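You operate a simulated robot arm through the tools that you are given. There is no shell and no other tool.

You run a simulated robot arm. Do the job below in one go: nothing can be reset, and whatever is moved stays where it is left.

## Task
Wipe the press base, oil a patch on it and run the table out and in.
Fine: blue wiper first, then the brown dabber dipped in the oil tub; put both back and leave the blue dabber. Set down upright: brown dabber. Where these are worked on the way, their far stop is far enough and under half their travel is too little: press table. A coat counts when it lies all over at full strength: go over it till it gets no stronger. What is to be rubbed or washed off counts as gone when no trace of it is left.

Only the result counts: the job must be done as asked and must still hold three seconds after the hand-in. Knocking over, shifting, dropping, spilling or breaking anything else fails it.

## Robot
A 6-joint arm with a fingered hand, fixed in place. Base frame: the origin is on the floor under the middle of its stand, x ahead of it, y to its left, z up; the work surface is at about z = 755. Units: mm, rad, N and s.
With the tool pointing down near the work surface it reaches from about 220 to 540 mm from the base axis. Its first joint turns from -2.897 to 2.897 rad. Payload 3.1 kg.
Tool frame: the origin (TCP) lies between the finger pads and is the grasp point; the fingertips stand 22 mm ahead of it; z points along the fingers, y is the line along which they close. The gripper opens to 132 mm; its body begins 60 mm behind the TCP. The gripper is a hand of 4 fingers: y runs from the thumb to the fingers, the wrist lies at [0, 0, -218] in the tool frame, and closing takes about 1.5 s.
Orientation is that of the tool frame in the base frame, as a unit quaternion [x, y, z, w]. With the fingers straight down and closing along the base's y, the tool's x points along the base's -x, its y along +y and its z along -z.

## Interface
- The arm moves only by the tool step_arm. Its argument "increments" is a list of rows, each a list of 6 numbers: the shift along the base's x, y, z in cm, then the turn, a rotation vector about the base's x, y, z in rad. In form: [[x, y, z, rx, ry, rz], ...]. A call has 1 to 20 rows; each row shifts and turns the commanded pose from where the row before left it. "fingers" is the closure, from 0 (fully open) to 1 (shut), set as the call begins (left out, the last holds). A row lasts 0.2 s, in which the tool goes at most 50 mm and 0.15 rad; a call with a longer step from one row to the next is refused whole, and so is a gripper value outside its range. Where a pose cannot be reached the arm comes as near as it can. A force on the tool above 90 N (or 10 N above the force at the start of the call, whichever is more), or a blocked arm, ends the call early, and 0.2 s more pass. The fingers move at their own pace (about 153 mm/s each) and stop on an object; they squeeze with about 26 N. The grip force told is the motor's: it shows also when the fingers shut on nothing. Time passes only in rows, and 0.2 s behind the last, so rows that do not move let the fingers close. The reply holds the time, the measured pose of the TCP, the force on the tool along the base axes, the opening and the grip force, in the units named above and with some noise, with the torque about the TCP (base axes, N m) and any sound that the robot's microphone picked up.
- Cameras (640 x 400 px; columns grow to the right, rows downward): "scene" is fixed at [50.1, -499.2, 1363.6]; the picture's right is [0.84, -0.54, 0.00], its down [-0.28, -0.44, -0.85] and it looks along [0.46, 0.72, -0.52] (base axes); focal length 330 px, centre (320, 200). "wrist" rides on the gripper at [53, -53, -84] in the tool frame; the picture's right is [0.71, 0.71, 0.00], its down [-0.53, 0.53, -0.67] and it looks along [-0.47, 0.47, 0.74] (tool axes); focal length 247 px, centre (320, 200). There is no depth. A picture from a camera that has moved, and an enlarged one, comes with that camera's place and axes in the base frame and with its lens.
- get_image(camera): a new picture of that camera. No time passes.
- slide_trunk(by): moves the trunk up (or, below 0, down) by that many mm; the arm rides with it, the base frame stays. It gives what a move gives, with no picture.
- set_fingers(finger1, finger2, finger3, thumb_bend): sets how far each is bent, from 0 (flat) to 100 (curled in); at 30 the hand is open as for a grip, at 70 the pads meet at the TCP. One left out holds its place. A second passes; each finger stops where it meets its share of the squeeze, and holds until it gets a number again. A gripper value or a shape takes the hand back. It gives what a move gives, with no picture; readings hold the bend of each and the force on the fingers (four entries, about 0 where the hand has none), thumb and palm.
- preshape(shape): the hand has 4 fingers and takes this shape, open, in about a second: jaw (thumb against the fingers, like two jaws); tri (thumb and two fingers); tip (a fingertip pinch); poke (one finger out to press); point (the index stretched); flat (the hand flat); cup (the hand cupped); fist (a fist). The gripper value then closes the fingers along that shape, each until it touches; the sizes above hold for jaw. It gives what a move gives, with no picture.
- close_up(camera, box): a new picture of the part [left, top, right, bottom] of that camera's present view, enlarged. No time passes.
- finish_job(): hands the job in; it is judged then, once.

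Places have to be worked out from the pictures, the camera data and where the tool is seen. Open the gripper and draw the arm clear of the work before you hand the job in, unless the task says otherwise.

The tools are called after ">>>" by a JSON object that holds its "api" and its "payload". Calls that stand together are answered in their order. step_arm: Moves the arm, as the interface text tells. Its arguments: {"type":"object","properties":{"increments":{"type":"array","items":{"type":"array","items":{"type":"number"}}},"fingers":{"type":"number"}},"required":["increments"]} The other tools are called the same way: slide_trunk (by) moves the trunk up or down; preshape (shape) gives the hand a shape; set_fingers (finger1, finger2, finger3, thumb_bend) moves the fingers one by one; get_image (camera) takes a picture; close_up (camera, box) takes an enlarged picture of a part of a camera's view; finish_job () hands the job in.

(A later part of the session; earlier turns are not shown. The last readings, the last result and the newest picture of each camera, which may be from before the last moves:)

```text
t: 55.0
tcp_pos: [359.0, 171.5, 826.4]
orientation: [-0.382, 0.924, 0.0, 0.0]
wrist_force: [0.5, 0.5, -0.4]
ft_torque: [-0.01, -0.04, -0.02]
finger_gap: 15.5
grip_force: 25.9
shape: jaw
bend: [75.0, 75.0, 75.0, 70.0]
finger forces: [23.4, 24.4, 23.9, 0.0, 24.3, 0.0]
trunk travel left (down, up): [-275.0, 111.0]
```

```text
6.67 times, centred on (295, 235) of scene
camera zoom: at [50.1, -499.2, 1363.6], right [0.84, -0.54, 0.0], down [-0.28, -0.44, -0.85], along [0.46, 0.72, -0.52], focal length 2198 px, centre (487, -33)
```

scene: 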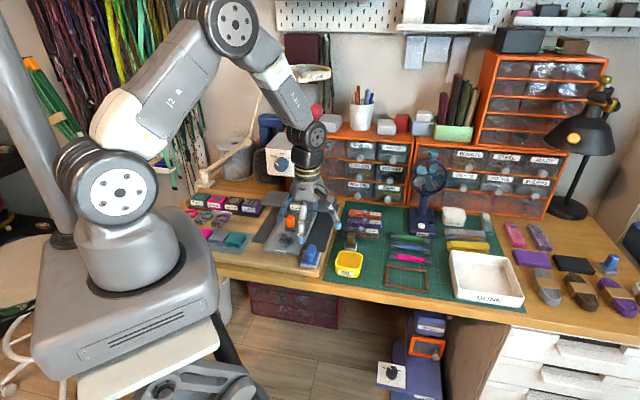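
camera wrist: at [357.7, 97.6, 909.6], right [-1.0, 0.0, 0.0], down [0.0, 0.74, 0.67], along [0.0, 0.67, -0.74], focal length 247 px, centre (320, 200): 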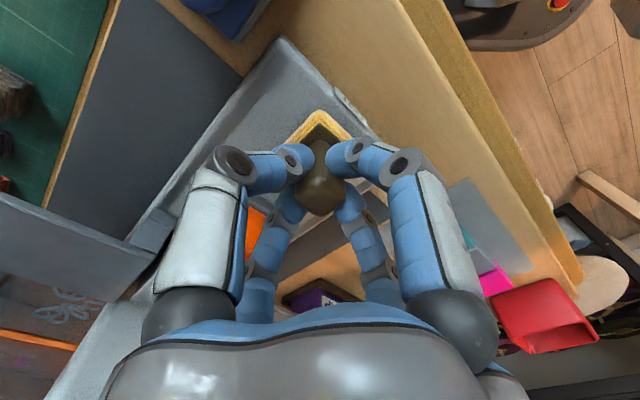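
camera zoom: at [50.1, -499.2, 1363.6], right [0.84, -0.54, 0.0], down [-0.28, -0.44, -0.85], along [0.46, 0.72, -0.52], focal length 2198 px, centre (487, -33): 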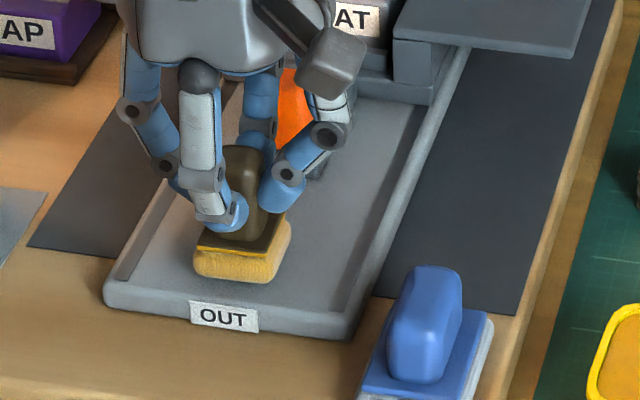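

I move 17 mm further back, over the middle of where the dirt was, and lower until the pad touches.

>>> {"api": "step_arm", "payload": {"increments": [[0.6, 0.6, -0.2, 0, 0, 0], [0.6, 0.6, -0.3, 0, 0, 0], [0, 0, -0.3, 0, 0, 0], [0, 0, 0, 0, 0, 0]]}}

>>> {"api": "step_arm", "payload": {"increments": [[0, 0, -0.2, 0, 0, 0], [0, 0, -0.2, 0, 0, 0], [0, 0, 0, 0, 0, 0]]}}

```text
t: 56.0
tcp_pos: [369.1, 183.1, 820.8]
orientation: [-0.382, 0.924, 0.001, 0.004]
wrist_force: [1.4, -3.9, 34.0]
ft_torque: [-0.1, -0.05, 0.0]
finger_gap: 16.0
grip_force: 25.7
shape: jaw
bend: [76.0, 76.0, 76.0, 70.0]
finger forces: [28.9, 28.4, 28.0, 0.1, 31.1, 0.0]
trunk travel left (down, up): [-275.0, 111.0]
```

```text
t: 56.8
tcp_pos: [369.5, 185.2, 818.0]
orientation: [-0.382, 0.924, 0.0, 0.006]
wrist_force: [3.4, -4.8, 60.4]
ft_torque: [-0.14, -0.13, 0.01]
finger_gap: 18.3
grip_force: 26.0
shape: jaw
bend: [77.0, 77.0, 76.0, 67.0]
finger forces: [32.7, 32.6, 32.2, 0.1, 35.6, 0.0]
trunk travel left (down, up): [-275.0, 111.0]
```

Contact came earlier than expected and the force climbed to 60 N. I ease up at once and look.

>>> {"api": "step_arm", "payload": {"increments": [[0, 0, 0.4, 0, 0, 0], [0, 0, 0.1, 0, 0, 0], [0, 0, 0, 0, 0, 0]]}}

>>> {"api": "get_image", "payload": {"camera": "wrist"}}

>>> {"api": "close_up", "payload": {"camera": "scene", "box": [265, 205, 325, 265]}}

>>> {"api": "close_up", "payload": {"camera": "wrist", "box": [220, 80, 400, 240]}}

```text
t: 57.6
tcp_pos: [368.5, 184.6, 820.7]
orientation: [-0.382, 0.924, 0.001, 0.001]
wrist_force: [6.3, -2.8, 29.0]
ft_torque: [-0.08, -0.17, 0.02]
finger_gap: 18.0
grip_force: 26.4
shape: jaw
bend: [77.0, 76.0, 76.0, 68.0]
finger forces: [28.8, 29.9, 30.6, 0.0, 32.2, 0.0]
trunk travel left (down, up): [-275.0, 111.0]
```

```text
taken
camera wrist: at [368.7, 109.0, 903.6], right [-1.0, 0.0, 0.0], down [0.0, 0.74, 0.67], along [0.0, 0.67, -0.74], focal length 247 px, centre (320, 200)
```

wrist: 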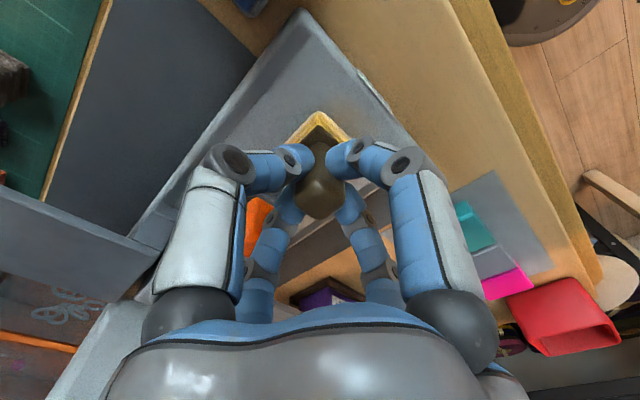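

```text
6.67 times, centred on (295, 235) of scene
camera zoom: at [50.1, -499.2, 1363.6], right [0.84, -0.54, 0.0], down [-0.28, -0.44, -0.85], along [0.46, 0.72, -0.52], focal length 2198 px, centre (487, -33)
```

zoom: 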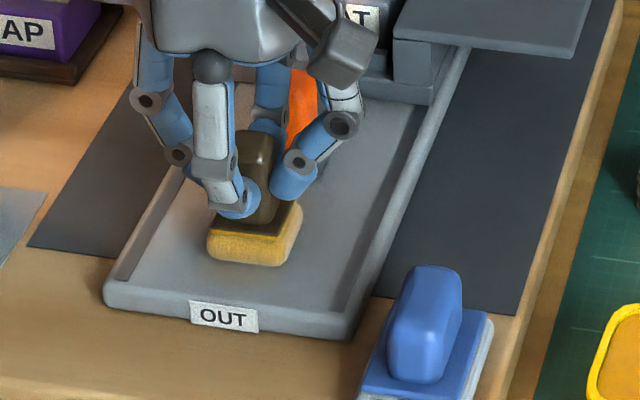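

```text
2.50 times, centred on (310, 160) of wrist
camera zoom: at [368.7, 109.0, 903.6], right [-1.0, 0.0, 0.0], down [0.0, 0.74, 0.67], along [0.0, 0.67, -0.74], focal length 617 px, centre (345, 300)
```

zoom: 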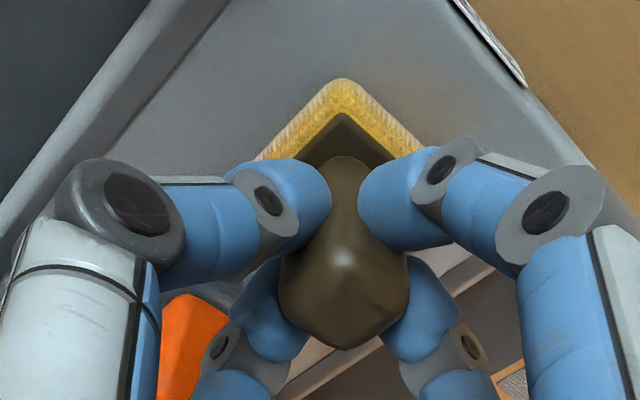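

The dabber is taller than I judged, so first contact is at TCP z≈823.7, and it has only slid about 1.5 mm in the grip. I ease up another 2.3 mm to a light pressure and check.

>>> {"api": "step_arm", "payload": {"increments": [[0, 0, 0.2, 0, 0, 0], [0, 0, 0, 0, 0, 0]]}}

```text
t: 58.2
tcp_pos: [369.7, 184.7, 821.4]
orientation: [-0.382, 0.924, 0.001, -0.001]
wrist_force: [4.9, -3.8, 13.1]
ft_torque: [-0.05, -0.14, 0.0]
finger_gap: 17.6
grip_force: 26.1
shape: jaw
bend: [76.0, 76.0, 76.0, 68.0]
finger forces: [26.8, 27.2, 27.6, 0.0, 28.8, 0.0]
trunk travel left (down, up): [-275.0, 111.0]
```

I have a light 13 N. I stroke sideways across the base and look at the coat.

>>> {"api": "step_arm", "payload": {"increments": [[-0.495, 0.495, 0, 0, 0, 0], [-0.495, 0.495, 0, 0, 0, 0], [-0.495, 0.495, 0, 0, 0, 0], [0.495, -0.495, 0, 0, 0, 0], [0.495, -0.495, 0, 0, 0, 0], [0.495, -0.495, 0, 0, 0, 0], [0, 0, 0, 0, 0, 0]]}}

>>> {"api": "step_arm", "payload": {"increments": [[0.495, -0.495, 0, 0, 0, 0], [0.495, -0.495, 0, 0, 0, 0], [0.495, -0.495, 0, 0, 0, 0], [0, 0, 0, 0, 0, 0]]}}

>>> {"api": "close_up", "payload": {"camera": "scene", "box": [265, 205, 325, 265]}}

```text
t: 59.8
tcp_pos: [370.5, 185.3, 821.3]
orientation: [-0.383, 0.924, 0.0, 0.001]
wrist_force: [0.3, 0.5, 0.3]
ft_torque: [0.04, 0.02, 0.05]
finger_gap: 17.2
grip_force: 25.2
shape: jaw
bend: [76.0, 76.0, 76.0, 68.0]
finger forces: [24.8, 26.5, 25.0, 0.1, 24.5, 0.0]
trunk travel left (down, up): [-275.0, 111.0]
```

```text
t: 60.8
tcp_pos: [386.1, 170.6, 822.4]
orientation: [-0.382, 0.924, -0.001, 0.0]
wrist_force: [-0.6, 0.3, 0.2]
ft_torque: [0.0, 0.02, -0.05]
finger_gap: 17.3
grip_force: 26.0
shape: jaw
bend: [76.0, 76.0, 76.0, 68.0]
finger forces: [24.7, 26.2, 24.9, 0.0, 24.6, 0.1]
trunk travel left (down, up): [-275.0, 111.0]
```

```text
6.67 times, centred on (295, 235) of scene
camera zoom: at [50.1, -499.2, 1363.6], right [0.84, -0.54, 0.0], down [-0.28, -0.44, -0.85], along [0.46, 0.72, -0.52], focal length 2198 px, centre (487, -33)
```

zoom: 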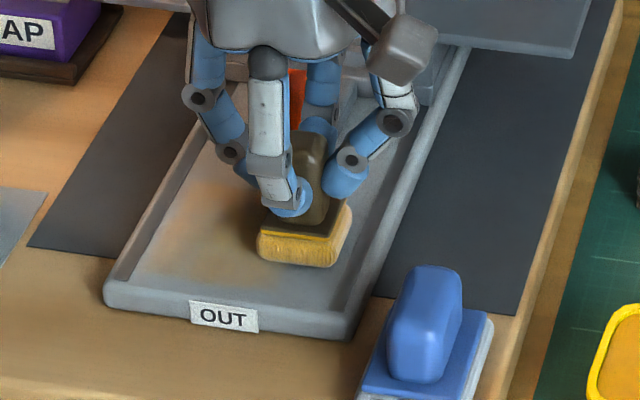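

An amber film is showing where the pad stroked, but the contact has gone slack. I lower 1 mm and check the force.

>>> {"api": "step_arm", "payload": {"increments": [[0, 0, -0.1, 0, 0, 0], [0, 0, 0, 0, 0, 0]]}}

```text
t: 61.4
tcp_pos: [385.4, 170.9, 822.2]
orientation: [-0.382, 0.924, 0.0, 0.001]
wrist_force: [0.0, -0.5, -0.4]
ft_torque: [-0.02, 0.02, 0.0]
finger_gap: 17.1
grip_force: 25.9
shape: jaw
bend: [76.0, 76.0, 76.0, 68.0]
finger forces: [24.7, 26.2, 24.9, 0.0, 24.6, 0.0]
trunk travel left (down, up): [-275.0, 111.0]
```

>>> {"api": "step_arm", "payload": {"increments": [[0, 0, -0.1, 0, 0, 0], [0, 0, 0, 0, 0, 0]]}}

>>> {"api": "step_arm", "payload": {"increments": [[0, 0, -0.08, 0, 0, 0], [0, 0, 0, 0, 0, 0]]}}

```text
t: 62.0
tcp_pos: [385.8, 170.3, 821.1]
orientation: [-0.383, 0.924, 0.0, 0.0]
wrist_force: [-0.1, 0.0, 3.8]
ft_torque: [-0.05, -0.02, 0.01]
finger_gap: 17.2
grip_force: 26.1
shape: jaw
bend: [76.0, 76.0, 76.0, 68.0]
finger forces: [25.0, 26.4, 25.1, 0.0, 25.2, 0.0]
trunk travel left (down, up): [-275.0, 111.0]
```

```text
t: 62.6
tcp_pos: [385.4, 169.4, 820.0]
orientation: [-0.383, 0.924, 0.0, 0.001]
wrist_force: [1.5, 1.5, 12.2]
ft_torque: [-0.02, -0.1, -0.01]
finger_gap: 17.3
grip_force: 26.0
shape: jaw
bend: [76.0, 76.0, 76.0, 68.0]
finger forces: [24.7, 26.9, 26.3, 0.0, 26.1, 0.1]
trunk travel left (down, up): [-275.0, 111.0]
```

Contact is back at 12 N. I now raster: across to the left, forward 10 mm, and back to the right.

>>> {"api": "step_arm", "payload": {"increments": [[-0.566, 0.566, 0, 0, 0, 0], [-0.566, 0.566, 0, 0, 0, 0], [-0.566, 0.566, 0, 0, 0, 0], [-0.566, 0.566, 0, 0, 0, 0], [-0.566, 0.566, 0, 0, 0, 0], [-0.566, 0.566, 0, 0, 0, 0], [-0.707, -0.707, 0, 0, 0, 0], [0.566, -0.566, 0, 0, 0, 0], [0.566, -0.566, 0, 0, 0, 0], [0.566, -0.566, 0, 0, 0, 0], [0.566, -0.566, 0, 0, 0, 0], [0.566, -0.566, 0, 0, 0, 0], [0.566, -0.566, 0, 0, 0, 0], [0, 0, 0, 0, 0, 0]]}}

>>> {"api": "close_up", "payload": {"camera": "scene", "box": [265, 205, 325, 265]}}

```text
t: 65.6
tcp_pos: [374.8, 161.6, 820.8]
orientation: [-0.383, 0.924, -0.001, 0.001]
wrist_force: [-4.7, 4.4, 14.0]
ft_torque: [0.08, 0.06, 0.02]
finger_gap: 17.0
grip_force: 26.5
shape: jaw
bend: [76.0, 76.0, 76.0, 68.0]
finger forces: [26.6, 30.0, 26.1, 0.1, 26.0, 0.0]
trunk travel left (down, up): [-275.0, 111.0]
```

```text
6.67 times, centred on (295, 235) of scene
camera zoom: at [50.1, -499.2, 1363.6], right [0.84, -0.54, 0.0], down [-0.28, -0.44, -0.85], along [0.46, 0.72, -0.52], focal length 2198 px, centre (487, -33)
```

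zoom: 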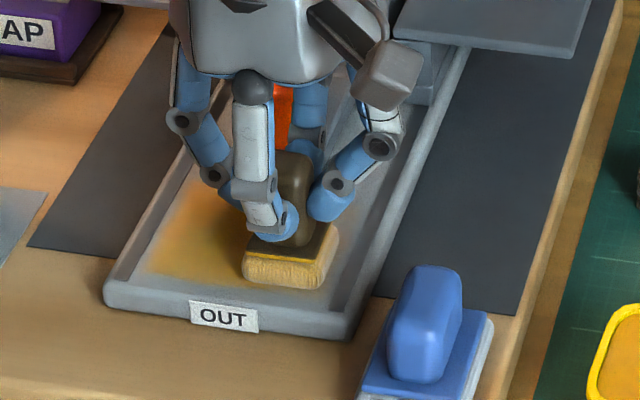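

The coat is building up. I continue the raster nearer the front edge, then return along the back.

>>> {"api": "step_arm", "payload": {"increments": [[-0.707, -0.707, 0, 0, 0, 0], [-0.566, 0.566, 0, 0, 0, 0], [-0.566, 0.566, 0, 0, 0, 0], [-0.566, 0.566, 0, 0, 0, 0], [-0.566, 0.566, 0, 0, 0, 0], [-0.566, 0.566, 0, 0, 0, 0], [-0.566, 0.566, 0, 0, 0, 0], [0.707, 0.707, 0, 0, 0, 0], [0.707, 0.707, 0, 0, 0, 0], [0.707, 0.707, 0, 0, 0, 0], [0.566, -0.566, 0, 0, 0, 0], [0.566, -0.566, 0, 0, 0, 0], [0.566, -0.566, 0, 0, 0, 0], [0.566, -0.566, 0, 0, 0, 0], [0.566, -0.566, 0, 0, 0, 0], [0.566, -0.566, 0, 0, 0, 0], [0, 0, 0, 0, 0, 0]]}}

>>> {"api": "close_up", "payload": {"camera": "scene", "box": [265, 205, 325, 265]}}

```text
t: 69.2
tcp_pos: [391.4, 178.8, 819.4]
orientation: [-0.383, 0.924, 0.0, 0.002]
wrist_force: [-4.1, 7.4, 23.7]
ft_torque: [0.14, 0.05, 0.01]
finger_gap: 17.1
grip_force: 25.7
shape: jaw
bend: [76.0, 76.0, 76.0, 68.0]
finger forces: [26.0, 30.7, 27.8, 0.1, 26.2, 0.1]
trunk travel left (down, up): [-275.0, 111.0]
```

```text
6.67 times, centred on (295, 235) of scene
camera zoom: at [50.1, -499.2, 1363.6], right [0.84, -0.54, 0.0], down [-0.28, -0.44, -0.85], along [0.46, 0.72, -0.52], focal length 2198 px, centre (487, -33)
```

zoom: 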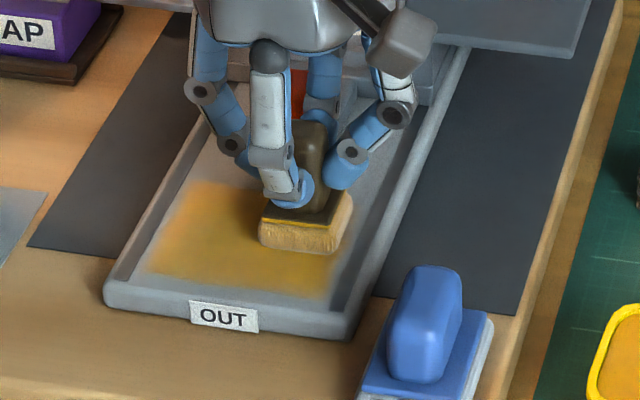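

An amber rectangle is forming, while the pad itself is getting paler. I lift and go back over the tub for another dip; from there I can also view the whole patch.

>>> {"api": "step_arm", "payload": {"increments": [[0, 0, 1.5, 0, 0, 0], [0, 0, 2.0, 0, 0, 0], [0, 0, 1.7, 0, 0, 0], [2.16, -3.95, 0, 0, 0, 0], [2.16, -3.95, 0, 0, 0, 0], [2.16, -3.95, 0, 0, 0, 0], [2.16, -3.95, 0, 0, 0, 0], [0, 0, 0, 0, 0, 0]]}}

>>> {"api": "close_up", "payload": {"camera": "scene", "box": [265, 200, 325, 260]}}

>>> {"api": "close_up", "payload": {"camera": "wrist", "box": [240, 40, 400, 150]}}

```text
t: 71.0
tcp_pos: [476.5, 19.6, 869.4]
orientation: [-0.383, 0.924, -0.001, 0.0]
wrist_force: [1.3, 0.0, -0.7]
ft_torque: [-0.04, 0.01, -0.01]
finger_gap: 16.6
grip_force: 26.2
shape: jaw
bend: [76.0, 76.0, 76.0, 69.0]
finger forces: [24.1, 26.2, 24.7, 0.0, 25.7, 0.0]
trunk travel left (down, up): [-275.0, 111.0]
```

```text
6.67 times, centred on (295, 230) of scene
camera zoom: at [50.1, -499.2, 1363.6], right [0.84, -0.54, 0.0], down [-0.28, -0.44, -0.85], along [0.46, 0.72, -0.52], focal length 2198 px, centre (487, 0)
```

zoom: 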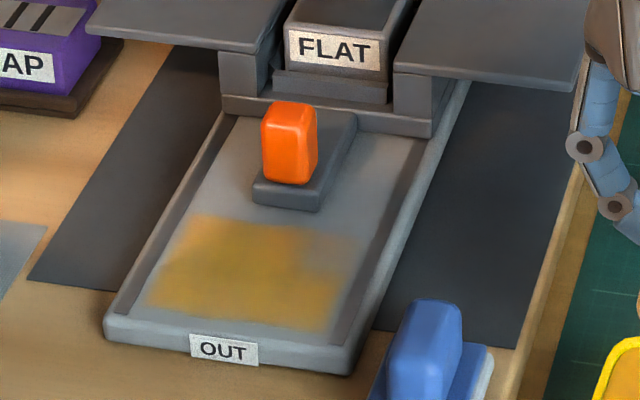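

```text
3.64 times, centred on (320, 95) of wrist
camera zoom: at [475.3, -54.3, 953.8], right [-1.0, 0.0, 0.0], down [0.0, 0.74, 0.67], along [0.0, 0.67, -0.74], focal length 898 px, centre (320, 582)
```

zoom: 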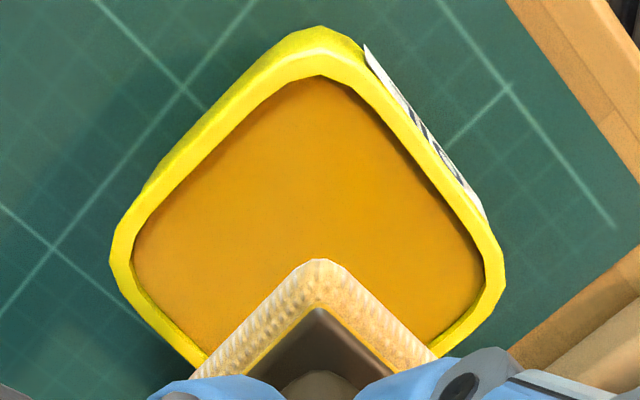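

The patch now shows clearly as a rectangle, about n 360–424 and l -171 to -91, where the dirt was. It is still weak at its right-rear corner and along the edges. I dip again for more oil.

>>> {"api": "step_arm", "payload": {"increments": [[0.2, 0, -1.5, 0, 0, 0], [0, 0, -1.5, 0, 0, 0], [0, 0, -1.5, 0, 0, 0], [0, 0, -0.3, 0, 0, 0], [0, 0, 0, 0, 0, 0]]}}

>>> {"api": "step_arm", "payload": {"increments": [[0, 0, -0.25, 0, 0, 0], [0, 0, -0.15, 0, 0, 0], [0, 0, 0, 0, 0, 0]]}}

```text
t: 72.2
tcp_pos: [479.8, 19.7, 823.8]
orientation: [-0.382, 0.924, 0.0, 0.001]
wrist_force: [0.1, 0.8, 0.0]
ft_torque: [-0.01, 0.01, -0.02]
finger_gap: 16.6
grip_force: 25.9
shape: jaw
bend: [76.0, 76.0, 76.0, 69.0]
finger forces: [24.1, 26.2, 24.6, 0.0, 25.6, 0.1]
trunk travel left (down, up): [-275.0, 111.0]
```

```text
t: 73.0
tcp_pos: [480.7, 20.3, 819.3]
orientation: [-0.384, 0.923, 0.0, 0.0]
wrist_force: [0.7, -0.8, 0.3]
ft_torque: [-0.03, 0.0, -0.01]
finger_gap: 16.7
grip_force: 26.3
shape: jaw
bend: [76.0, 76.0, 76.0, 69.0]
finger forces: [24.0, 26.1, 24.7, 0.1, 25.5, 0.0]
trunk travel left (down, up): [-275.0, 111.0]
```

>>> {"api": "step_arm", "payload": {"increments": [[-0.15, 0, -0.25, 0, 0, 0], [0, 0, 0, 0, 0, 0]]}}

>>> {"api": "step_arm", "payload": {"increments": [[0, 0, -0.15, 0, 0, 0], [0, 0, 0, 0, 0, 0]]}}

```text
t: 73.6
tcp_pos: [478.7, 19.1, 817.3]
orientation: [-0.382, 0.924, 0.0, 0.0]
wrist_force: [-0.5, 0.4, 0.2]
ft_torque: [-0.02, -0.03, 0.01]
finger_gap: 17.1
grip_force: 25.8
shape: jaw
bend: [76.0, 76.0, 76.0, 69.0]
finger forces: [24.3, 26.1, 24.7, 0.1, 25.6, 0.1]
trunk travel left (down, up): [-275.0, 111.0]
```

```text
t: 74.2
tcp_pos: [478.8, 19.1, 816.4]
orientation: [-0.383, 0.924, 0.001, 0.0]
wrist_force: [-1.5, -1.0, 5.6]
ft_torque: [-0.02, 0.0, -0.01]
finger_gap: 16.9
grip_force: 25.8
shape: jaw
bend: [76.0, 76.0, 76.0, 69.0]
finger forces: [24.7, 26.6, 24.8, 0.0, 26.0, 0.0]
trunk travel left (down, up): [-275.0, 111.0]
```

The pad touches the oil at 5.6 N. I hold it there a moment to soak, then lift out and check its colour.

>>> {"api": "step_arm", "payload": {"increments": [[0, 0, -0.05, 0, 0, 0], [0, 0, 0, 0, 0, 0], [0, 0, 0, 0, 0, 0], [0, 0, 0.5, 0, 0, 0], [0, 0, 1.5, 0, 0, 0], [0, 0, 2.0, 0, 0, 0], [0, 0, 1.4, 0, 0, 0], [0, 0, 0, 0, 0, 0]]}}

>>> {"api": "close_up", "payload": {"camera": "scene", "box": [310, 195, 390, 285]}}

```text
t: 76.0
tcp_pos: [479.7, 18.8, 867.7]
orientation: [-0.383, 0.924, 0.001, 0.0]
wrist_force: [-0.2, 0.2, -0.4]
ft_torque: [-0.02, -0.01, 0.0]
finger_gap: 16.9
grip_force: 26.4
shape: jaw
bend: [76.0, 76.0, 76.0, 69.0]
finger forces: [24.1, 26.0, 24.7, 0.0, 25.6, 0.0]
trunk travel left (down, up): [-275.0, 111.0]
```

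```text
4.44 times, centred on (350, 240) of scene
camera zoom: at [50.1, -499.2, 1363.6], right [0.84, -0.54, 0.0], down [-0.28, -0.44, -0.85], along [0.46, 0.72, -0.52], focal length 1465 px, centre (187, 22)
```

zoom: 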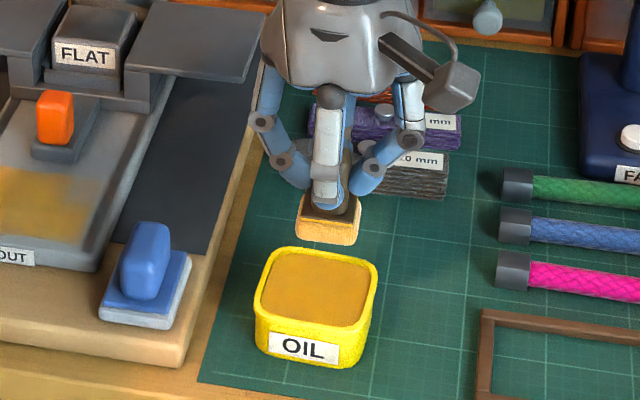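

The pad is freshly amber. I carry it to the weak right-rear part of the patch at about (392, 173) and descend in steps.

>>> {"api": "step_arm", "payload": {"increments": [[-2.165, 3.85, 0, 0, 0, 0], [-2.165, 3.85, 0, 0, 0, 0], [-2.165, 3.85, 0, 0, 0, 0], [-2.165, 3.85, 0, 0, 0, 0], [0, 0, -1.5, 0, 0, 0], [0, 0, -1.5, 0, 0, 0], [0, 0, -1.1, 0, 0, 0], [0, 0, 0, 0, 0, 0]]}}

>>> {"api": "step_arm", "payload": {"increments": [[0, 0, -0.2, 0, 0, 0], [0, 0, -0.1, 0, 0, 0], [0, 0, 0, 0, 0, 0]]}}

```text
t: 77.8
tcp_pos: [395.0, 173.1, 827.4]
orientation: [-0.382, 0.924, -0.001, 0.001]
wrist_force: [-0.3, 0.0, -0.4]
ft_torque: [-0.03, -0.02, -0.02]
finger_gap: 16.8
grip_force: 25.6
shape: jaw
bend: [76.0, 76.0, 76.0, 69.0]
finger forces: [23.6, 25.9, 24.5, 0.1, 25.5, 0.0]
trunk travel left (down, up): [-275.0, 111.0]
```

```text
t: 78.6
tcp_pos: [393.4, 172.2, 825.1]
orientation: [-0.382, 0.924, 0.0, 0.0]
wrist_force: [0.8, 0.9, 0.4]
ft_torque: [0.02, 0.01, -0.01]
finger_gap: 16.8
grip_force: 25.9
shape: jaw
bend: [76.0, 76.0, 76.0, 69.0]
finger forces: [23.7, 25.9, 24.6, 0.0, 25.6, 0.0]
trunk travel left (down, up): [-275.0, 111.0]
```

>>> {"api": "step_arm", "payload": {"increments": [[0, 0, -0.2, 0, 0, 0], [0, 0, 0, 0, 0, 0]]}}

>>> {"api": "step_arm", "payload": {"increments": [[0, 0, -0.1, 0, 0, 0], [0, 0, 0, 0, 0, 0]]}}

```text
t: 79.2
tcp_pos: [393.0, 172.3, 822.3]
orientation: [-0.382, 0.924, 0.001, 0.0]
wrist_force: [-0.3, 0.3, 0.0]
ft_torque: [0.0, -0.01, 0.01]
finger_gap: 16.9
grip_force: 26.2
shape: jaw
bend: [76.0, 76.0, 76.0, 69.0]
finger forces: [23.5, 25.8, 24.5, 0.0, 25.6, 0.1]
trunk travel left (down, up): [-275.0, 111.0]
```

```text
t: 79.8
tcp_pos: [392.2, 173.5, 821.0]
orientation: [-0.383, 0.924, 0.0, 0.0]
wrist_force: [1.0, 0.2, -0.5]
ft_torque: [-0.02, -0.02, -0.02]
finger_gap: 16.6
grip_force: 26.3
shape: jaw
bend: [76.0, 76.0, 76.0, 69.0]
finger forces: [23.5, 25.8, 24.5, 0.0, 25.5, 0.1]
trunk travel left (down, up): [-275.0, 111.0]
```

>>> {"api": "step_arm", "payload": {"increments": [[0, 0, -0.1, 0, 0, 0], [0, 0, 0, 0, 0, 0]]}}

>>> {"api": "step_arm", "payload": {"increments": [[0, 0, -0.1, 0, 0, 0], [0, 0, 0, 0, 0, 0]]}}

```text
t: 80.4
tcp_pos: [392.1, 173.0, 821.2]
orientation: [-0.383, 0.924, 0.0, 0.002]
wrist_force: [-0.5, 1.3, 3.9]
ft_torque: [-0.02, -0.05, 0.01]
finger_gap: 16.9
grip_force: 25.9
shape: jaw
bend: [76.0, 76.0, 76.0, 69.0]
finger forces: [23.7, 26.1, 24.8, 0.0, 25.9, 0.1]
trunk travel left (down, up): [-275.0, 111.0]
```

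```text
t: 81.0
tcp_pos: [392.0, 172.8, 819.8]
orientation: [-0.383, 0.924, 0.0, 0.0]
wrist_force: [1.4, 2.4, 8.8]
ft_torque: [0.03, -0.03, -0.03]
finger_gap: 17.0
grip_force: 26.1
shape: jaw
bend: [76.0, 76.0, 76.0, 69.0]
finger forces: [23.8, 26.8, 25.5, 0.1, 26.2, 0.1]
trunk travel left (down, up): [-275.0, 111.0]
```

Contact is at about 9 N. I now go over the patch in a serpentine of lengthwise strokes, starting along the right edge.

>>> {"api": "step_arm", "payload": {"increments": [[0.177, -0.177, -0.04, 0, 0, 0], [0.424, 0.424, 0, 0, 0, 0], [0.424, 0.424, 0, 0, 0, 0], [-0.566, -0.566, 0, 0, 0, 0], [-0.566, -0.566, 0, 0, 0, 0], [-0.566, -0.566, 0, 0, 0, 0], [-0.566, -0.566, 0, 0, 0, 0], [-0.566, -0.566, 0, 0, 0, 0], [-0.566, 0.566, 0, 0, 0, 0], [0.566, 0.566, 0, 0, 0, 0], [0.566, 0.566, 0, 0, 0, 0], [0.566, 0.566, 0, 0, 0, 0], [0.566, 0.566, 0, 0, 0, 0], [-0.566, 0.566, 0, 0, 0, 0], [-0.566, -0.566, 0, 0, 0, 0], [-0.566, -0.566, 0, 0, 0, 0], [-0.566, -0.566, 0, 0, 0, 0], [-0.566, -0.566, 0, 0, 0, 0], [0, 0, 0, 0, 0, 0]]}}

>>> {"api": "close_up", "payload": {"camera": "scene", "box": [265, 205, 325, 265]}}

```text
t: 85.0
tcp_pos: [362.8, 162.0, 819.6]
orientation: [-0.383, 0.924, -0.001, 0.001]
wrist_force: [5.6, 5.3, 18.0]
ft_torque: [0.09, -0.06, 0.04]
finger_gap: 16.9
grip_force: 25.8
shape: jaw
bend: [76.0, 76.0, 76.0, 69.0]
finger forces: [24.6, 27.2, 28.6, 0.0, 27.2, 0.1]
trunk travel left (down, up): [-275.0, 111.0]
```

```text
6.67 times, centred on (295, 235) of scene
camera zoom: at [50.1, -499.2, 1363.6], right [0.84, -0.54, 0.0], down [-0.28, -0.44, -0.85], along [0.46, 0.72, -0.52], focal length 2198 px, centre (487, -33)
```

zoom: 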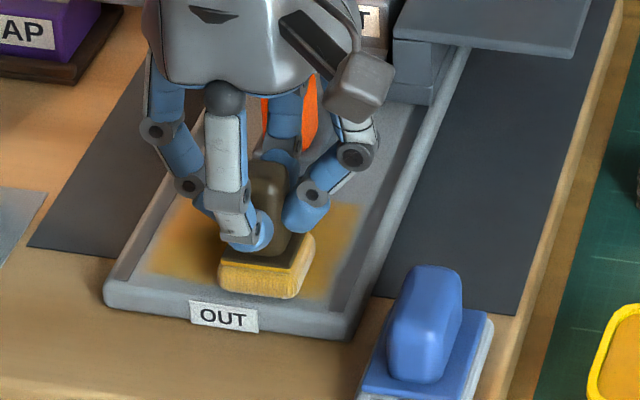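

The right half is getting a full coat. I continue the serpentine through the middle to the left.

>>> {"api": "step_arm", "payload": {"increments": [[-0.566, 0.566, 0, 0, 0, 0], [0.566, 0.566, 0, 0, 0, 0], [0.566, 0.566, 0, 0, 0, 0], [0.566, 0.566, 0, 0, 0, 0], [0.566, 0.566, 0, 0, 0, 0], [-0.566, 0.566, 0, 0, 0, 0], [-0.566, -0.566, 0, 0, 0, 0], [-0.566, -0.566, 0, 0, 0, 0], [-0.566, -0.566, 0, 0, 0, 0], [-0.566, -0.566, 0, 0, 0, 0], [-0.566, 0.566, 0, 0, 0, 0], [0.566, 0.566, 0, 0, 0, 0], [0.566, 0.566, 0, 0, 0, 0], [0.566, 0.566, 0, 0, 0, 0], [0.566, 0.566, 0, 0, 0, 0], [-0.566, 0.566, 0, 0, 0, 0], [-0.354, 0.354, 0, 0, 0, 0], [0, 0, 0, 0, 0, 0]]}}

>>> {"api": "step_arm", "payload": {"increments": [[0.5, 0.5, 0, 0, 0, 0], [-0.5, -0.5, 0, 0, 0, 0], [-0.566, -0.566, 0, 0, 0, 0], [-0.566, -0.566, 0, 0, 0, 0], [-0.566, -0.566, 0, 0, 0, 0], [-0.566, -0.566, 0, 0, 0, 0], [-0.14, 0.14, 0, 0, 0, 0], [0.566, 0.566, 0, 0, 0, 0], [0.566, 0.566, 0, 0, 0, 0], [0.566, 0.566, 0, 0, 0, 0], [0.566, 0.566, 0, 0, 0, 0], [0.566, 0.566, 0, 0, 0, 0], [0, 0, 0, 0, 0, 0]]}}

>>> {"api": "close_up", "payload": {"camera": "scene", "box": [265, 205, 325, 265]}}

```text
t: 88.8
tcp_pos: [358.8, 210.0, 818.0]
orientation: [-0.383, 0.924, 0.002, 0.003]
wrist_force: [8.3, -0.7, 19.3]
ft_torque: [-0.04, -0.11, 0.02]
finger_gap: 17.2
grip_force: 26.5
shape: jaw
bend: [76.0, 76.0, 76.0, 69.0]
finger forces: [25.8, 25.3, 28.3, 0.0, 30.5, 0.0]
trunk travel left (down, up): [-275.0, 111.0]
```

```text
t: 91.6
tcp_pos: [361.9, 218.5, 818.9]
orientation: [-0.383, 0.924, 0.0, 0.0]
wrist_force: [-3.0, -4.3, 10.8]
ft_torque: [-0.05, -0.01, 0.04]
finger_gap: 16.9
grip_force: 26.2
shape: jaw
bend: [76.0, 76.0, 76.0, 69.0]
finger forces: [27.8, 27.1, 25.6, 0.0, 27.7, 0.1]
trunk travel left (down, up): [-275.0, 111.0]
```

```text
6.67 times, centred on (295, 235) of scene
camera zoom: at [50.1, -499.2, 1363.6], right [0.84, -0.54, 0.0], down [-0.28, -0.44, -0.85], along [0.46, 0.72, -0.52], focal length 2198 px, centre (487, -33)
```

zoom: 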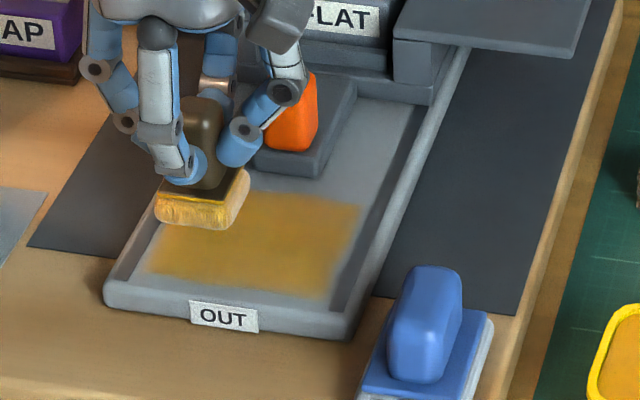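

The coat looks solid over most of the rectangle. Next I stroke crosswise along its rear edge, carefully because of the knob.

>>> {"api": "step_arm", "payload": {"increments": [[-0.25, -0.25, 0, 0, 0, 0], [0.566, -0.566, 0, 0, 0, 0], [0.566, -0.566, 0, 0, 0, 0], [0, 0, 0, 0, 0, 0]]}}

```text
t: 92.6
tcp_pos: [367.7, 208.7, 819.0]
orientation: [-0.384, 0.923, -0.002, 0.0]
wrist_force: [-23.5, 22.4, 11.3]
ft_torque: [0.19, -0.11, 0.98]
finger_gap: 16.7
grip_force: 26.2
shape: jaw
bend: [76.0, 76.0, 76.0, 69.0]
finger forces: [26.3, 26.8, 58.7, 0.0, 26.5, 0.1]
trunk travel left (down, up): [-275.0, 111.0]
```

Finger 3 ran into the side of the knob. I back off to the left right away and check that nothing moved.

>>> {"api": "step_arm", "payload": {"increments": [[-0.566, 0.566, 0, 0, 0, 0], [-0.283, 0.283, 0, 0, 0, 0], [0, 0, 0, 0, 0, 0]]}}

>>> {"api": "close_up", "payload": {"camera": "scene", "box": [265, 205, 325, 265]}}

```text
t: 93.4
tcp_pos: [363.5, 212.2, 819.0]
orientation: [-0.383, 0.924, 0.0, 0.001]
wrist_force: [0.4, 1.9, 3.7]
ft_torque: [0.01, -0.02, 0.03]
finger_gap: 16.8
grip_force: 25.7
shape: jaw
bend: [76.0, 76.0, 76.0, 69.0]
finger forces: [25.3, 26.2, 26.0, 0.1, 26.0, 0.1]
trunk travel left (down, up): [-275.0, 111.0]
```

```text
6.67 times, centred on (295, 235) of scene
camera zoom: at [50.1, -499.2, 1363.6], right [0.84, -0.54, 0.0], down [-0.28, -0.44, -0.85], along [0.46, 0.72, -0.52], focal length 2198 px, centre (487, -33)
```

zoom: 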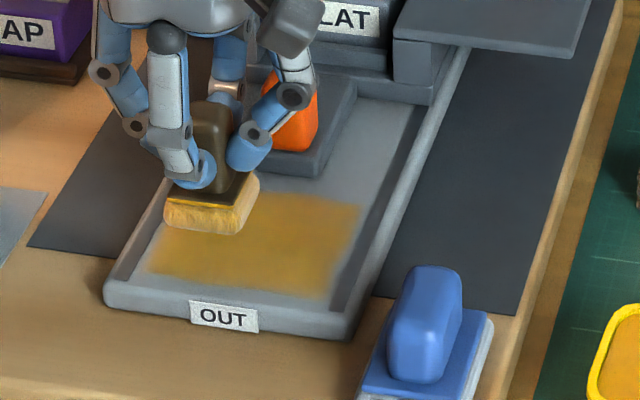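

Nothing has moved. I go back to the safe depth n≈403, where I crossed before, and make crosswise passes there.

>>> {"api": "step_arm", "payload": {"increments": [[-0.283, -0.283, -0.05, 0, 0, 0], [-0.35, 0.35, 0, 0, 0, 0], [0.566, -0.566, 0, 0, 0, 0], [0.566, -0.566, 0, 0, 0, 0], [0, 0, 0, 0, 0, 0]]}}

>>> {"api": "step_arm", "payload": {"increments": [[0.566, -0.566, 0, 0, 0, 0], [0, 0, 0, 0, 0, 0]]}}

```text
t: 94.6
tcp_pos: [367.2, 201.9, 819.2]
orientation: [-0.384, 0.923, -0.001, 0.0]
wrist_force: [-6.5, 1.4, 7.4]
ft_torque: [0.08, -0.03, 0.13]
finger_gap: 16.7
grip_force: 25.8
shape: jaw
bend: [76.0, 76.0, 76.0, 69.0]
finger forces: [26.2, 26.9, 33.7, 0.1, 25.6, 0.0]
trunk travel left (down, up): [-275.0, 111.0]
```

```text
t: 95.2
tcp_pos: [374.5, 196.2, 818.9]
orientation: [-0.383, 0.924, 0.0, 0.0]
wrist_force: [-6.7, -2.8, 1.9]
ft_torque: [0.0, -0.02, 0.08]
finger_gap: 16.7
grip_force: 26.4
shape: jaw
bend: [76.0, 76.0, 76.0, 69.0]
finger forces: [26.2, 25.8, 35.2, 0.0, 25.6, 0.0]
trunk travel left (down, up): [-275.0, 111.0]
```

Finger 3 is lightly touching the knob's front at n≈403.5. I step 3 mm forward, restore the pressure, and continue crosswise.

>>> {"api": "step_arm", "payload": {"increments": [[-0.21, -0.21, -0.05, 0, 0, 0], [0, 0, 0, 0, 0, 0]]}}

>>> {"api": "step_arm", "payload": {"increments": [[0.566, -0.566, 0, 0, 0, 0], [0.566, -0.566, 0, 0, 0, 0], [0.566, -0.566, 0, 0, 0, 0], [0.566, -0.566, 0, 0, 0, 0], [0, 0, 0, 0, 0, 0]]}}

>>> {"api": "close_up", "payload": {"camera": "scene", "box": [265, 205, 325, 265]}}

```text
t: 95.8
tcp_pos: [374.0, 194.4, 819.2]
orientation: [-0.382, 0.924, 0.0, 0.002]
wrist_force: [0.1, 1.7, 5.2]
ft_torque: [0.03, -0.06, 0.0]
finger_gap: 16.6
grip_force: 25.9
shape: jaw
bend: [76.0, 76.0, 76.0, 69.0]
finger forces: [24.8, 26.2, 26.8, 0.0, 25.9, 0.0]
trunk travel left (down, up): [-275.0, 111.0]
```

```text
t: 97.0
tcp_pos: [396.1, 173.3, 819.5]
orientation: [-0.383, 0.924, 0.0, 0.0]
wrist_force: [-3.2, 3.6, 12.0]
ft_torque: [0.07, 0.05, -0.03]
finger_gap: 17.1
grip_force: 25.8
shape: jaw
bend: [76.0, 76.0, 76.0, 69.0]
finger forces: [25.3, 27.8, 26.3, 0.1, 25.4, 0.0]
trunk travel left (down, up): [-275.0, 111.0]
```

```text
6.67 times, centred on (295, 235) of scene
camera zoom: at [50.1, -499.2, 1363.6], right [0.84, -0.54, 0.0], down [-0.28, -0.44, -0.85], along [0.46, 0.72, -0.52], focal length 2198 px, centre (487, -33)
```

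zoom: 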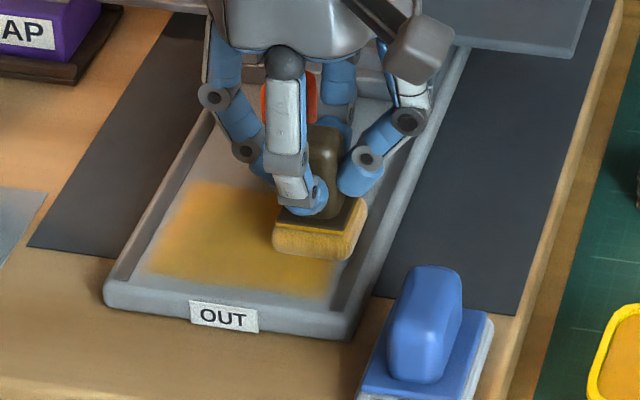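

I stroke the right edge fully again, then the front edge across, and the left edge back.

>>> {"api": "step_arm", "payload": {"increments": [[0.566, 0.566, 0, 0, 0, 0], [-0.566, -0.566, 0, 0, 0, 0], [-0.566, -0.566, 0, 0, 0, 0], [-0.566, -0.566, 0, 0, 0, 0], [-0.566, -0.566, 0, 0, 0, 0], [-0.566, -0.566, 0, 0, 0, 0], [-0.566, 0.566, 0, 0, 0, 0], [-0.566, 0.566, 0, 0, 0, 0], [-0.566, 0.566, 0, 0, 0, 0], [-0.566, 0.566, 0, 0, 0, 0], [-0.566, 0.566, 0, 0, 0, 0], [-0.566, 0.566, 0, 0, 0, 0], [-0.566, 0.566, 0, 0, 0, 0], [0.566, 0.566, 0, 0, 0, 0], [0.566, 0.566, 0, 0, 0, 0], [0.566, 0.566, 0, 0, 0, 0], [0.566, 0.566, 0, 0, 0, 0], [0.566, 0.566, 0, 0, 0, 0], [0, 0, 0, 0, 0, 0]]}}

```text
t: 101.0
tcp_pos: [361.7, 216.2, 818.5]
orientation: [-0.382, 0.924, 0.0, 0.0]
wrist_force: [-2.1, -2.4, 9.2]
ft_torque: [-0.04, 0.06, -0.01]
finger_gap: 16.9
grip_force: 25.6
shape: jaw
bend: [76.0, 76.0, 76.0, 69.0]
finger forces: [27.4, 26.8, 26.0, 0.0, 27.0, 0.1]
trunk travel left (down, up): [-275.0, 111.0]
```

I lift and go back over the tub to see the whole patch and dip again.

>>> {"api": "step_arm", "payload": {"increments": [[0, 0, 1.5, 0, 0, 0], [0, 0, 2.0, 0, 0, 0], [0, 0, 1.7, 0, 0, 0], [2.33, -3.92, 0, 0, 0, 0], [2.33, -3.92, 0, 0, 0, 0], [2.33, -3.92, 0, 0, 0, 0], [2.33, -3.92, 0, 0, 0, 0], [2.33, -3.92, 0, 0, 0, 0], [0, 0, 0, 0, 0, 0]]}}

>>> {"api": "close_up", "payload": {"camera": "scene", "box": [265, 200, 325, 260]}}

>>> {"api": "close_up", "payload": {"camera": "scene", "box": [274, 225, 314, 252]}}

>>> {"api": "close_up", "payload": {"camera": "wrist", "box": [240, 40, 400, 150]}}

```text
t: 103.0
tcp_pos: [477.6, 21.0, 868.1]
orientation: [-0.383, 0.924, 0.001, 0.001]
wrist_force: [0.4, -0.1, 0.4]
ft_torque: [-0.04, 0.0, 0.01]
finger_gap: 16.9
grip_force: 26.2
shape: jaw
bend: [76.0, 76.0, 76.0, 69.0]
finger forces: [24.7, 25.4, 25.6, 0.0, 25.3, 0.0]
trunk travel left (down, up): [-275.0, 111.0]
```

```text
6.67 times, centred on (295, 230) of scene
camera zoom: at [50.1, -499.2, 1363.6], right [0.84, -0.54, 0.0], down [-0.28, -0.44, -0.85], along [0.46, 0.72, -0.52], focal length 2198 px, centre (487, 0)
```

zoom: 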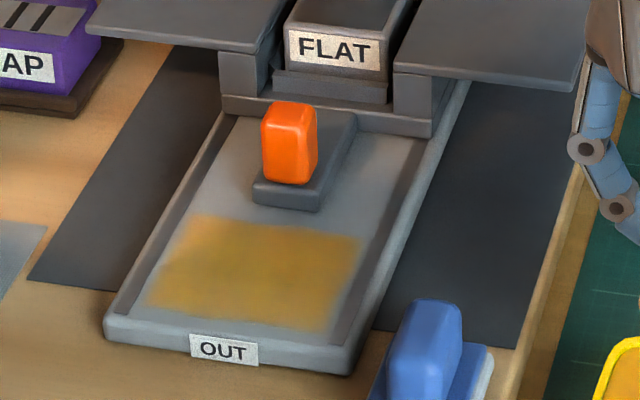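

```text
14.81 times, centred on (294, 238) of scene
camera zoom: at [50.1, -499.2, 1363.6], right [0.84, -0.54, 0.0], down [-0.28, -0.44, -0.85], along [0.46, 0.72, -0.52], focal length 4884 px, centre (705, -370)
```

zoom: 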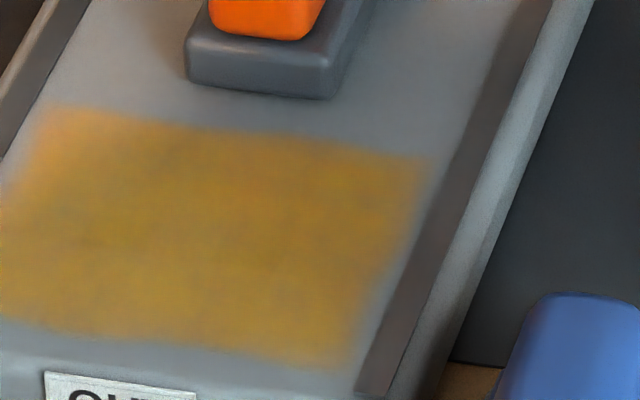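

```text
3.64 times, centred on (320, 95) of wrist
camera zoom: at [476.5, -53.4, 951.9], right [-1.0, 0.0, 0.0], down [0.0, 0.74, 0.67], along [0.0, 0.67, -0.74], focal length 898 px, centre (320, 582)
```

zoom: 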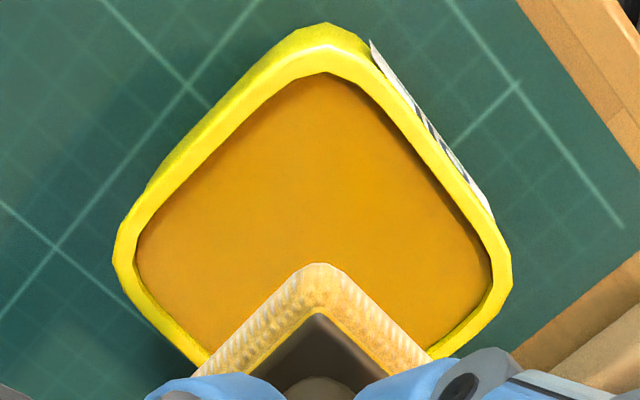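

The patch is a complete, fairly even rectangle. To be sure it's at full strength I dip again and go over it once more, then compare.

>>> {"api": "step_arm", "payload": {"increments": [[0.05, 0, -1.5, 0, 0, 0], [0, 0, -1.5, 0, 0, 0], [0, 0, -1.5, 0, 0, 0], [0, 0, -0.4, 0, 0, 0], [0, 0, 0, 0, 0, 0]]}}

>>> {"api": "step_arm", "payload": {"increments": [[0, 0, -0.2, 0, 0, 0], [0, 0, 0, 0, 0, 0]]}}

>>> {"api": "step_arm", "payload": {"increments": [[0, 0, -0.1, 0, 0, 0], [0, 0, 0, 0, 0, 0]]}}

```text
t: 104.2
tcp_pos: [478.6, 20.3, 819.8]
orientation: [-0.383, 0.924, 0.0, 0.0]
wrist_force: [0.3, 0.4, -0.2]
ft_torque: [-0.01, -0.01, 0.0]
finger_gap: 16.9
grip_force: 25.6
shape: jaw
bend: [76.0, 76.0, 76.0, 69.0]
finger forces: [24.9, 25.3, 25.4, 0.1, 25.3, 0.0]
trunk travel left (down, up): [-275.0, 111.0]
```

```text
t: 104.8
tcp_pos: [478.2, 21.6, 817.5]
orientation: [-0.383, 0.924, 0.0, 0.001]
wrist_force: [-0.8, -0.1, -0.4]
ft_torque: [0.02, -0.03, -0.02]
finger_gap: 16.5
grip_force: 26.1
shape: jaw
bend: [76.0, 76.0, 76.0, 69.0]
finger forces: [24.8, 25.3, 25.5, 0.0, 25.3, 0.0]
trunk travel left (down, up): [-275.0, 111.0]
```

```text
t: 105.4
tcp_pos: [477.9, 21.9, 816.2]
orientation: [-0.383, 0.924, -0.001, 0.0]
wrist_force: [-0.4, 0.1, -0.6]
ft_torque: [-0.02, -0.02, 0.03]
finger_gap: 16.5
grip_force: 25.7
shape: jaw
bend: [76.0, 76.0, 76.0, 69.0]
finger forces: [24.8, 25.2, 25.5, 0.0, 25.3, 0.1]
trunk travel left (down, up): [-275.0, 111.0]
```

>>> {"api": "step_arm", "payload": {"increments": [[0, 0, -0.12, 0, 0, 0], [0, 0, 0, 0, 0, 0]]}}

>>> {"api": "step_arm", "payload": {"increments": [[0, 0, -0.08, 0, 0, 0], [0, 0, 0, 0, 0, 0]]}}

```text
t: 106.0
tcp_pos: [477.2, 22.3, 816.3]
orientation: [-0.383, 0.924, 0.0, 0.0]
wrist_force: [-0.7, -0.1, -0.2]
ft_torque: [-0.03, 0.01, 0.02]
finger_gap: 16.7
grip_force: 26.0
shape: jaw
bend: [76.0, 76.0, 76.0, 69.0]
finger forces: [24.7, 25.3, 25.6, 0.0, 25.4, 0.0]
trunk travel left (down, up): [-275.0, 111.0]
```

```text
t: 106.6
tcp_pos: [478.8, 22.0, 815.8]
orientation: [-0.383, 0.924, 0.0, 0.0]
wrist_force: [1.1, 1.1, 0.4]
ft_torque: [0.0, 0.01, 0.03]
finger_gap: 16.8
grip_force: 25.7
shape: jaw
bend: [76.0, 76.0, 76.0, 69.0]
finger forces: [24.8, 25.4, 25.6, 0.1, 25.3, 0.0]
trunk travel left (down, up): [-275.0, 111.0]
```

>>> {"api": "step_arm", "payload": {"increments": [[0, 0, -0.1, 0, 0, 0], [0, 0, 0, 0, 0, 0]]}}

>>> {"api": "step_arm", "payload": {"increments": [[0, 0, -0.05, 0, 0, 0], [0, 0, 0, 0, 0, 0]]}}

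```text
t: 107.2
tcp_pos: [478.5, 21.0, 815.7]
orientation: [-0.382, 0.924, 0.0, 0.0]
wrist_force: [-1.0, 0.8, 2.3]
ft_torque: [-0.01, 0.02, 0.01]
finger_gap: 16.6
grip_force: 25.9
shape: jaw
bend: [76.0, 76.0, 76.0, 69.0]
finger forces: [24.9, 25.6, 25.6, 0.0, 25.4, 0.1]
trunk travel left (down, up): [-275.0, 111.0]
```

```text
t: 107.8
tcp_pos: [478.4, 20.6, 813.5]
orientation: [-0.383, 0.924, 0.0, 0.001]
wrist_force: [-0.1, 0.2, 5.3]
ft_torque: [0.01, -0.03, -0.02]
finger_gap: 16.8
grip_force: 26.1
shape: jaw
bend: [76.0, 76.0, 76.0, 69.0]
finger forces: [25.1, 25.9, 25.7, 0.1, 25.6, 0.0]
trunk travel left (down, up): [-275.0, 111.0]
```

The pad is on the oil again at 5 N. I soak briefly, lift, and carry it back to the right-rear of the patch.

>>> {"api": "step_arm", "payload": {"increments": [[0, 0, 0, 0, 0, 0], [0, 0, 0, 0, 0, 0], [0, 0, 0.5, 0, 0, 0], [0, 0, 1.5, 0, 0, 0], [0, 0, 2.0, 0, 0, 0], [0, 0, 1.4, 0, 0, 0], [-2.06, 3.82, 0, 0, 0, 0], [-2.06, 3.82, 0, 0, 0, 0], [-2.06, 3.82, 0, 0, 0, 0], [-2.06, 3.82, 0, 0, 0, 0], [0, 0, -1.5, 0, 0, 0], [0, 0, -1.5, 0, 0, 0], [0, 0, -1.4, 0, 0, 0], [0, 0, 0, 0, 0, 0]]}}

>>> {"api": "step_arm", "payload": {"increments": [[0, 0, -0.2, 0, 0, 0], [0, 0, 0, 0, 0, 0]]}}

```text
t: 110.8
tcp_pos: [397.5, 178.0, 826.6]
orientation: [-0.383, 0.924, 0.0, 0.0]
wrist_force: [-1.2, -0.1, 0.6]
ft_torque: [-0.02, 0.01, 0.0]
finger_gap: 16.9
grip_force: 25.9
shape: jaw
bend: [76.0, 76.0, 76.0, 69.0]
finger forces: [24.3, 25.2, 25.4, 0.1, 25.2, 0.0]
trunk travel left (down, up): [-275.0, 111.0]
```

```text
t: 111.4
tcp_pos: [396.7, 177.0, 823.3]
orientation: [-0.383, 0.924, -0.001, 0.0]
wrist_force: [-0.1, -0.5, 0.0]
ft_torque: [-0.02, 0.02, 0.0]
finger_gap: 16.8
grip_force: 26.0
shape: jaw
bend: [76.0, 76.0, 76.0, 69.0]
finger forces: [24.2, 25.3, 25.3, 0.0, 25.2, 0.0]
trunk travel left (down, up): [-275.0, 111.0]
```

>>> {"api": "step_arm", "payload": {"increments": [[0, 0, -0.2, 0, 0, 0], [0, 0, 0, 0, 0, 0]]}}

>>> {"api": "step_arm", "payload": {"increments": [[0, 0, -0.1, 0, 0, 0], [0, 0, 0, 0, 0, 0]]}}

```text
t: 112.0
tcp_pos: [396.3, 175.0, 822.4]
orientation: [-0.383, 0.924, 0.001, 0.0]
wrist_force: [-0.3, 0.1, -0.6]
ft_torque: [-0.02, 0.01, 0.0]
finger_gap: 16.7
grip_force: 26.2
shape: jaw
bend: [76.0, 76.0, 76.0, 69.0]
finger forces: [24.2, 25.2, 25.2, 0.0, 25.1, 0.0]
trunk travel left (down, up): [-275.0, 111.0]
```

```text
t: 112.6
tcp_pos: [397.0, 175.4, 820.9]
orientation: [-0.383, 0.924, 0.0, -0.001]
wrist_force: [-0.4, -0.4, -0.3]
ft_torque: [-0.06, 0.02, 0.01]
finger_gap: 16.6
grip_force: 25.4
shape: jaw
bend: [76.0, 76.0, 76.0, 69.0]
finger forces: [24.2, 25.2, 25.3, 0.0, 25.1, 0.0]
trunk travel left (down, up): [-275.0, 111.0]
```

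>>> {"api": "step_arm", "payload": {"increments": [[0, 0, -0.15, 0, 0, 0], [0, 0, 0, 0, 0, 0]]}}

>>> {"api": "step_arm", "payload": {"increments": [[0, 0, -0.1, 0, 0, 0], [0, 0, 0, 0, 0, 0]]}}

```text
t: 113.2
tcp_pos: [397.2, 175.7, 818.5]
orientation: [-0.383, 0.924, 0.0, 0.0]
wrist_force: [0.1, 0.6, -0.2]
ft_torque: [0.01, 0.01, 0.04]
finger_gap: 16.6
grip_force: 25.6
shape: jaw
bend: [76.0, 76.0, 76.0, 69.0]
finger forces: [24.2, 25.2, 25.3, 0.0, 25.2, 0.0]
trunk travel left (down, up): [-275.0, 111.0]
```

```text
t: 113.8
tcp_pos: [394.5, 174.8, 818.6]
orientation: [-0.383, 0.924, 0.0, 0.001]
wrist_force: [-1.3, 0.0, 6.6]
ft_torque: [-0.01, 0.02, 0.01]
finger_gap: 16.8
grip_force: 26.0
shape: jaw
bend: [76.0, 76.0, 76.0, 69.0]
finger forces: [24.7, 25.7, 25.5, 0.1, 25.8, 0.0]
trunk travel left (down, up): [-275.0, 111.0]
```

I have light contact. I make a full second serpentine over the patch with the fresh oil.

>>> {"api": "step_arm", "payload": {"increments": [[0, 0, -0.06, 0, 0, 0], [0.566, 0.566, 0, 0, 0, 0], [-0.566, -0.566, 0, 0, 0, 0], [-0.566, -0.566, 0, 0, 0, 0], [-0.566, -0.566, 0, 0, 0, 0], [-0.566, -0.566, 0, 0, 0, 0], [-0.566, -0.566, 0, 0, 0, 0], [-0.566, 0.566, 0, 0, 0, 0], [0.53, 0.53, 0, 0, 0, 0], [0.53, 0.53, 0, 0, 0, 0], [0.53, 0.53, 0, 0, 0, 0], [0.53, 0.53, 0, 0, 0, 0], [-0.566, 0.566, 0, 0, 0, 0], [-0.53, -0.53, 0, 0, 0, 0], [-0.53, -0.53, 0, 0, 0, 0], [-0.53, -0.53, 0, 0, 0, 0], [-0.53, -0.53, 0, 0, 0, 0], [-0.566, 0.566, 0, 0, 0, 0], [0, 0, 0, 0, 0, 0]]}}

>>> {"api": "step_arm", "payload": {"increments": [[0.53, 0.53, 0, 0, 0, 0], [0.53, 0.53, 0, 0, 0, 0], [0.53, 0.53, 0, 0, 0, 0], [0.53, 0.53, 0, 0, 0, 0], [-0.566, 0.566, 0, 0, 0, 0], [-0.53, -0.53, 0, 0, 0, 0], [-0.53, -0.53, 0, 0, 0, 0], [-0.53, -0.53, 0, 0, 0, 0], [-0.53, -0.53, 0, 0, 0, 0], [-0.566, 0.566, 0, 0, 0, 0], [0.53, 0.53, 0, 0, 0, 0], [0.53, 0.53, 0, 0, 0, 0], [0.53, 0.53, 0, 0, 0, 0], [0.53, 0.53, 0, 0, 0, 0], [-0.566, 0.566, 0, 0, 0, 0], [-0.424, 0.424, 0, 0, 0, 0], [0, 0, 0, 0, 0, 0]]}}

```text
t: 117.8
tcp_pos: [355.4, 166.7, 816.7]
orientation: [-0.383, 0.924, 0.0, 0.0]
wrist_force: [7.6, -7.4, 23.5]
ft_torque: [-0.15, -0.17, 0.01]
finger_gap: 17.1
grip_force: 26.1
shape: jaw
bend: [76.0, 76.0, 76.0, 69.0]
finger forces: [27.6, 25.3, 27.6, 0.1, 31.7, 0.0]
trunk travel left (down, up): [-275.0, 111.0]
```

```text
t: 121.4
tcp_pos: [355.7, 211.4, 816.3]
orientation: [-0.383, 0.924, 0.0, 0.001]
wrist_force: [6.7, -3.3, 16.1]
ft_torque: [-0.1, -0.14, -0.03]
finger_gap: 16.8
grip_force: 26.3
shape: jaw
bend: [76.0, 76.0, 76.0, 69.0]
finger forces: [25.9, 25.4, 27.4, 0.1, 30.1, 0.0]
trunk travel left (down, up): [-275.0, 111.0]
```

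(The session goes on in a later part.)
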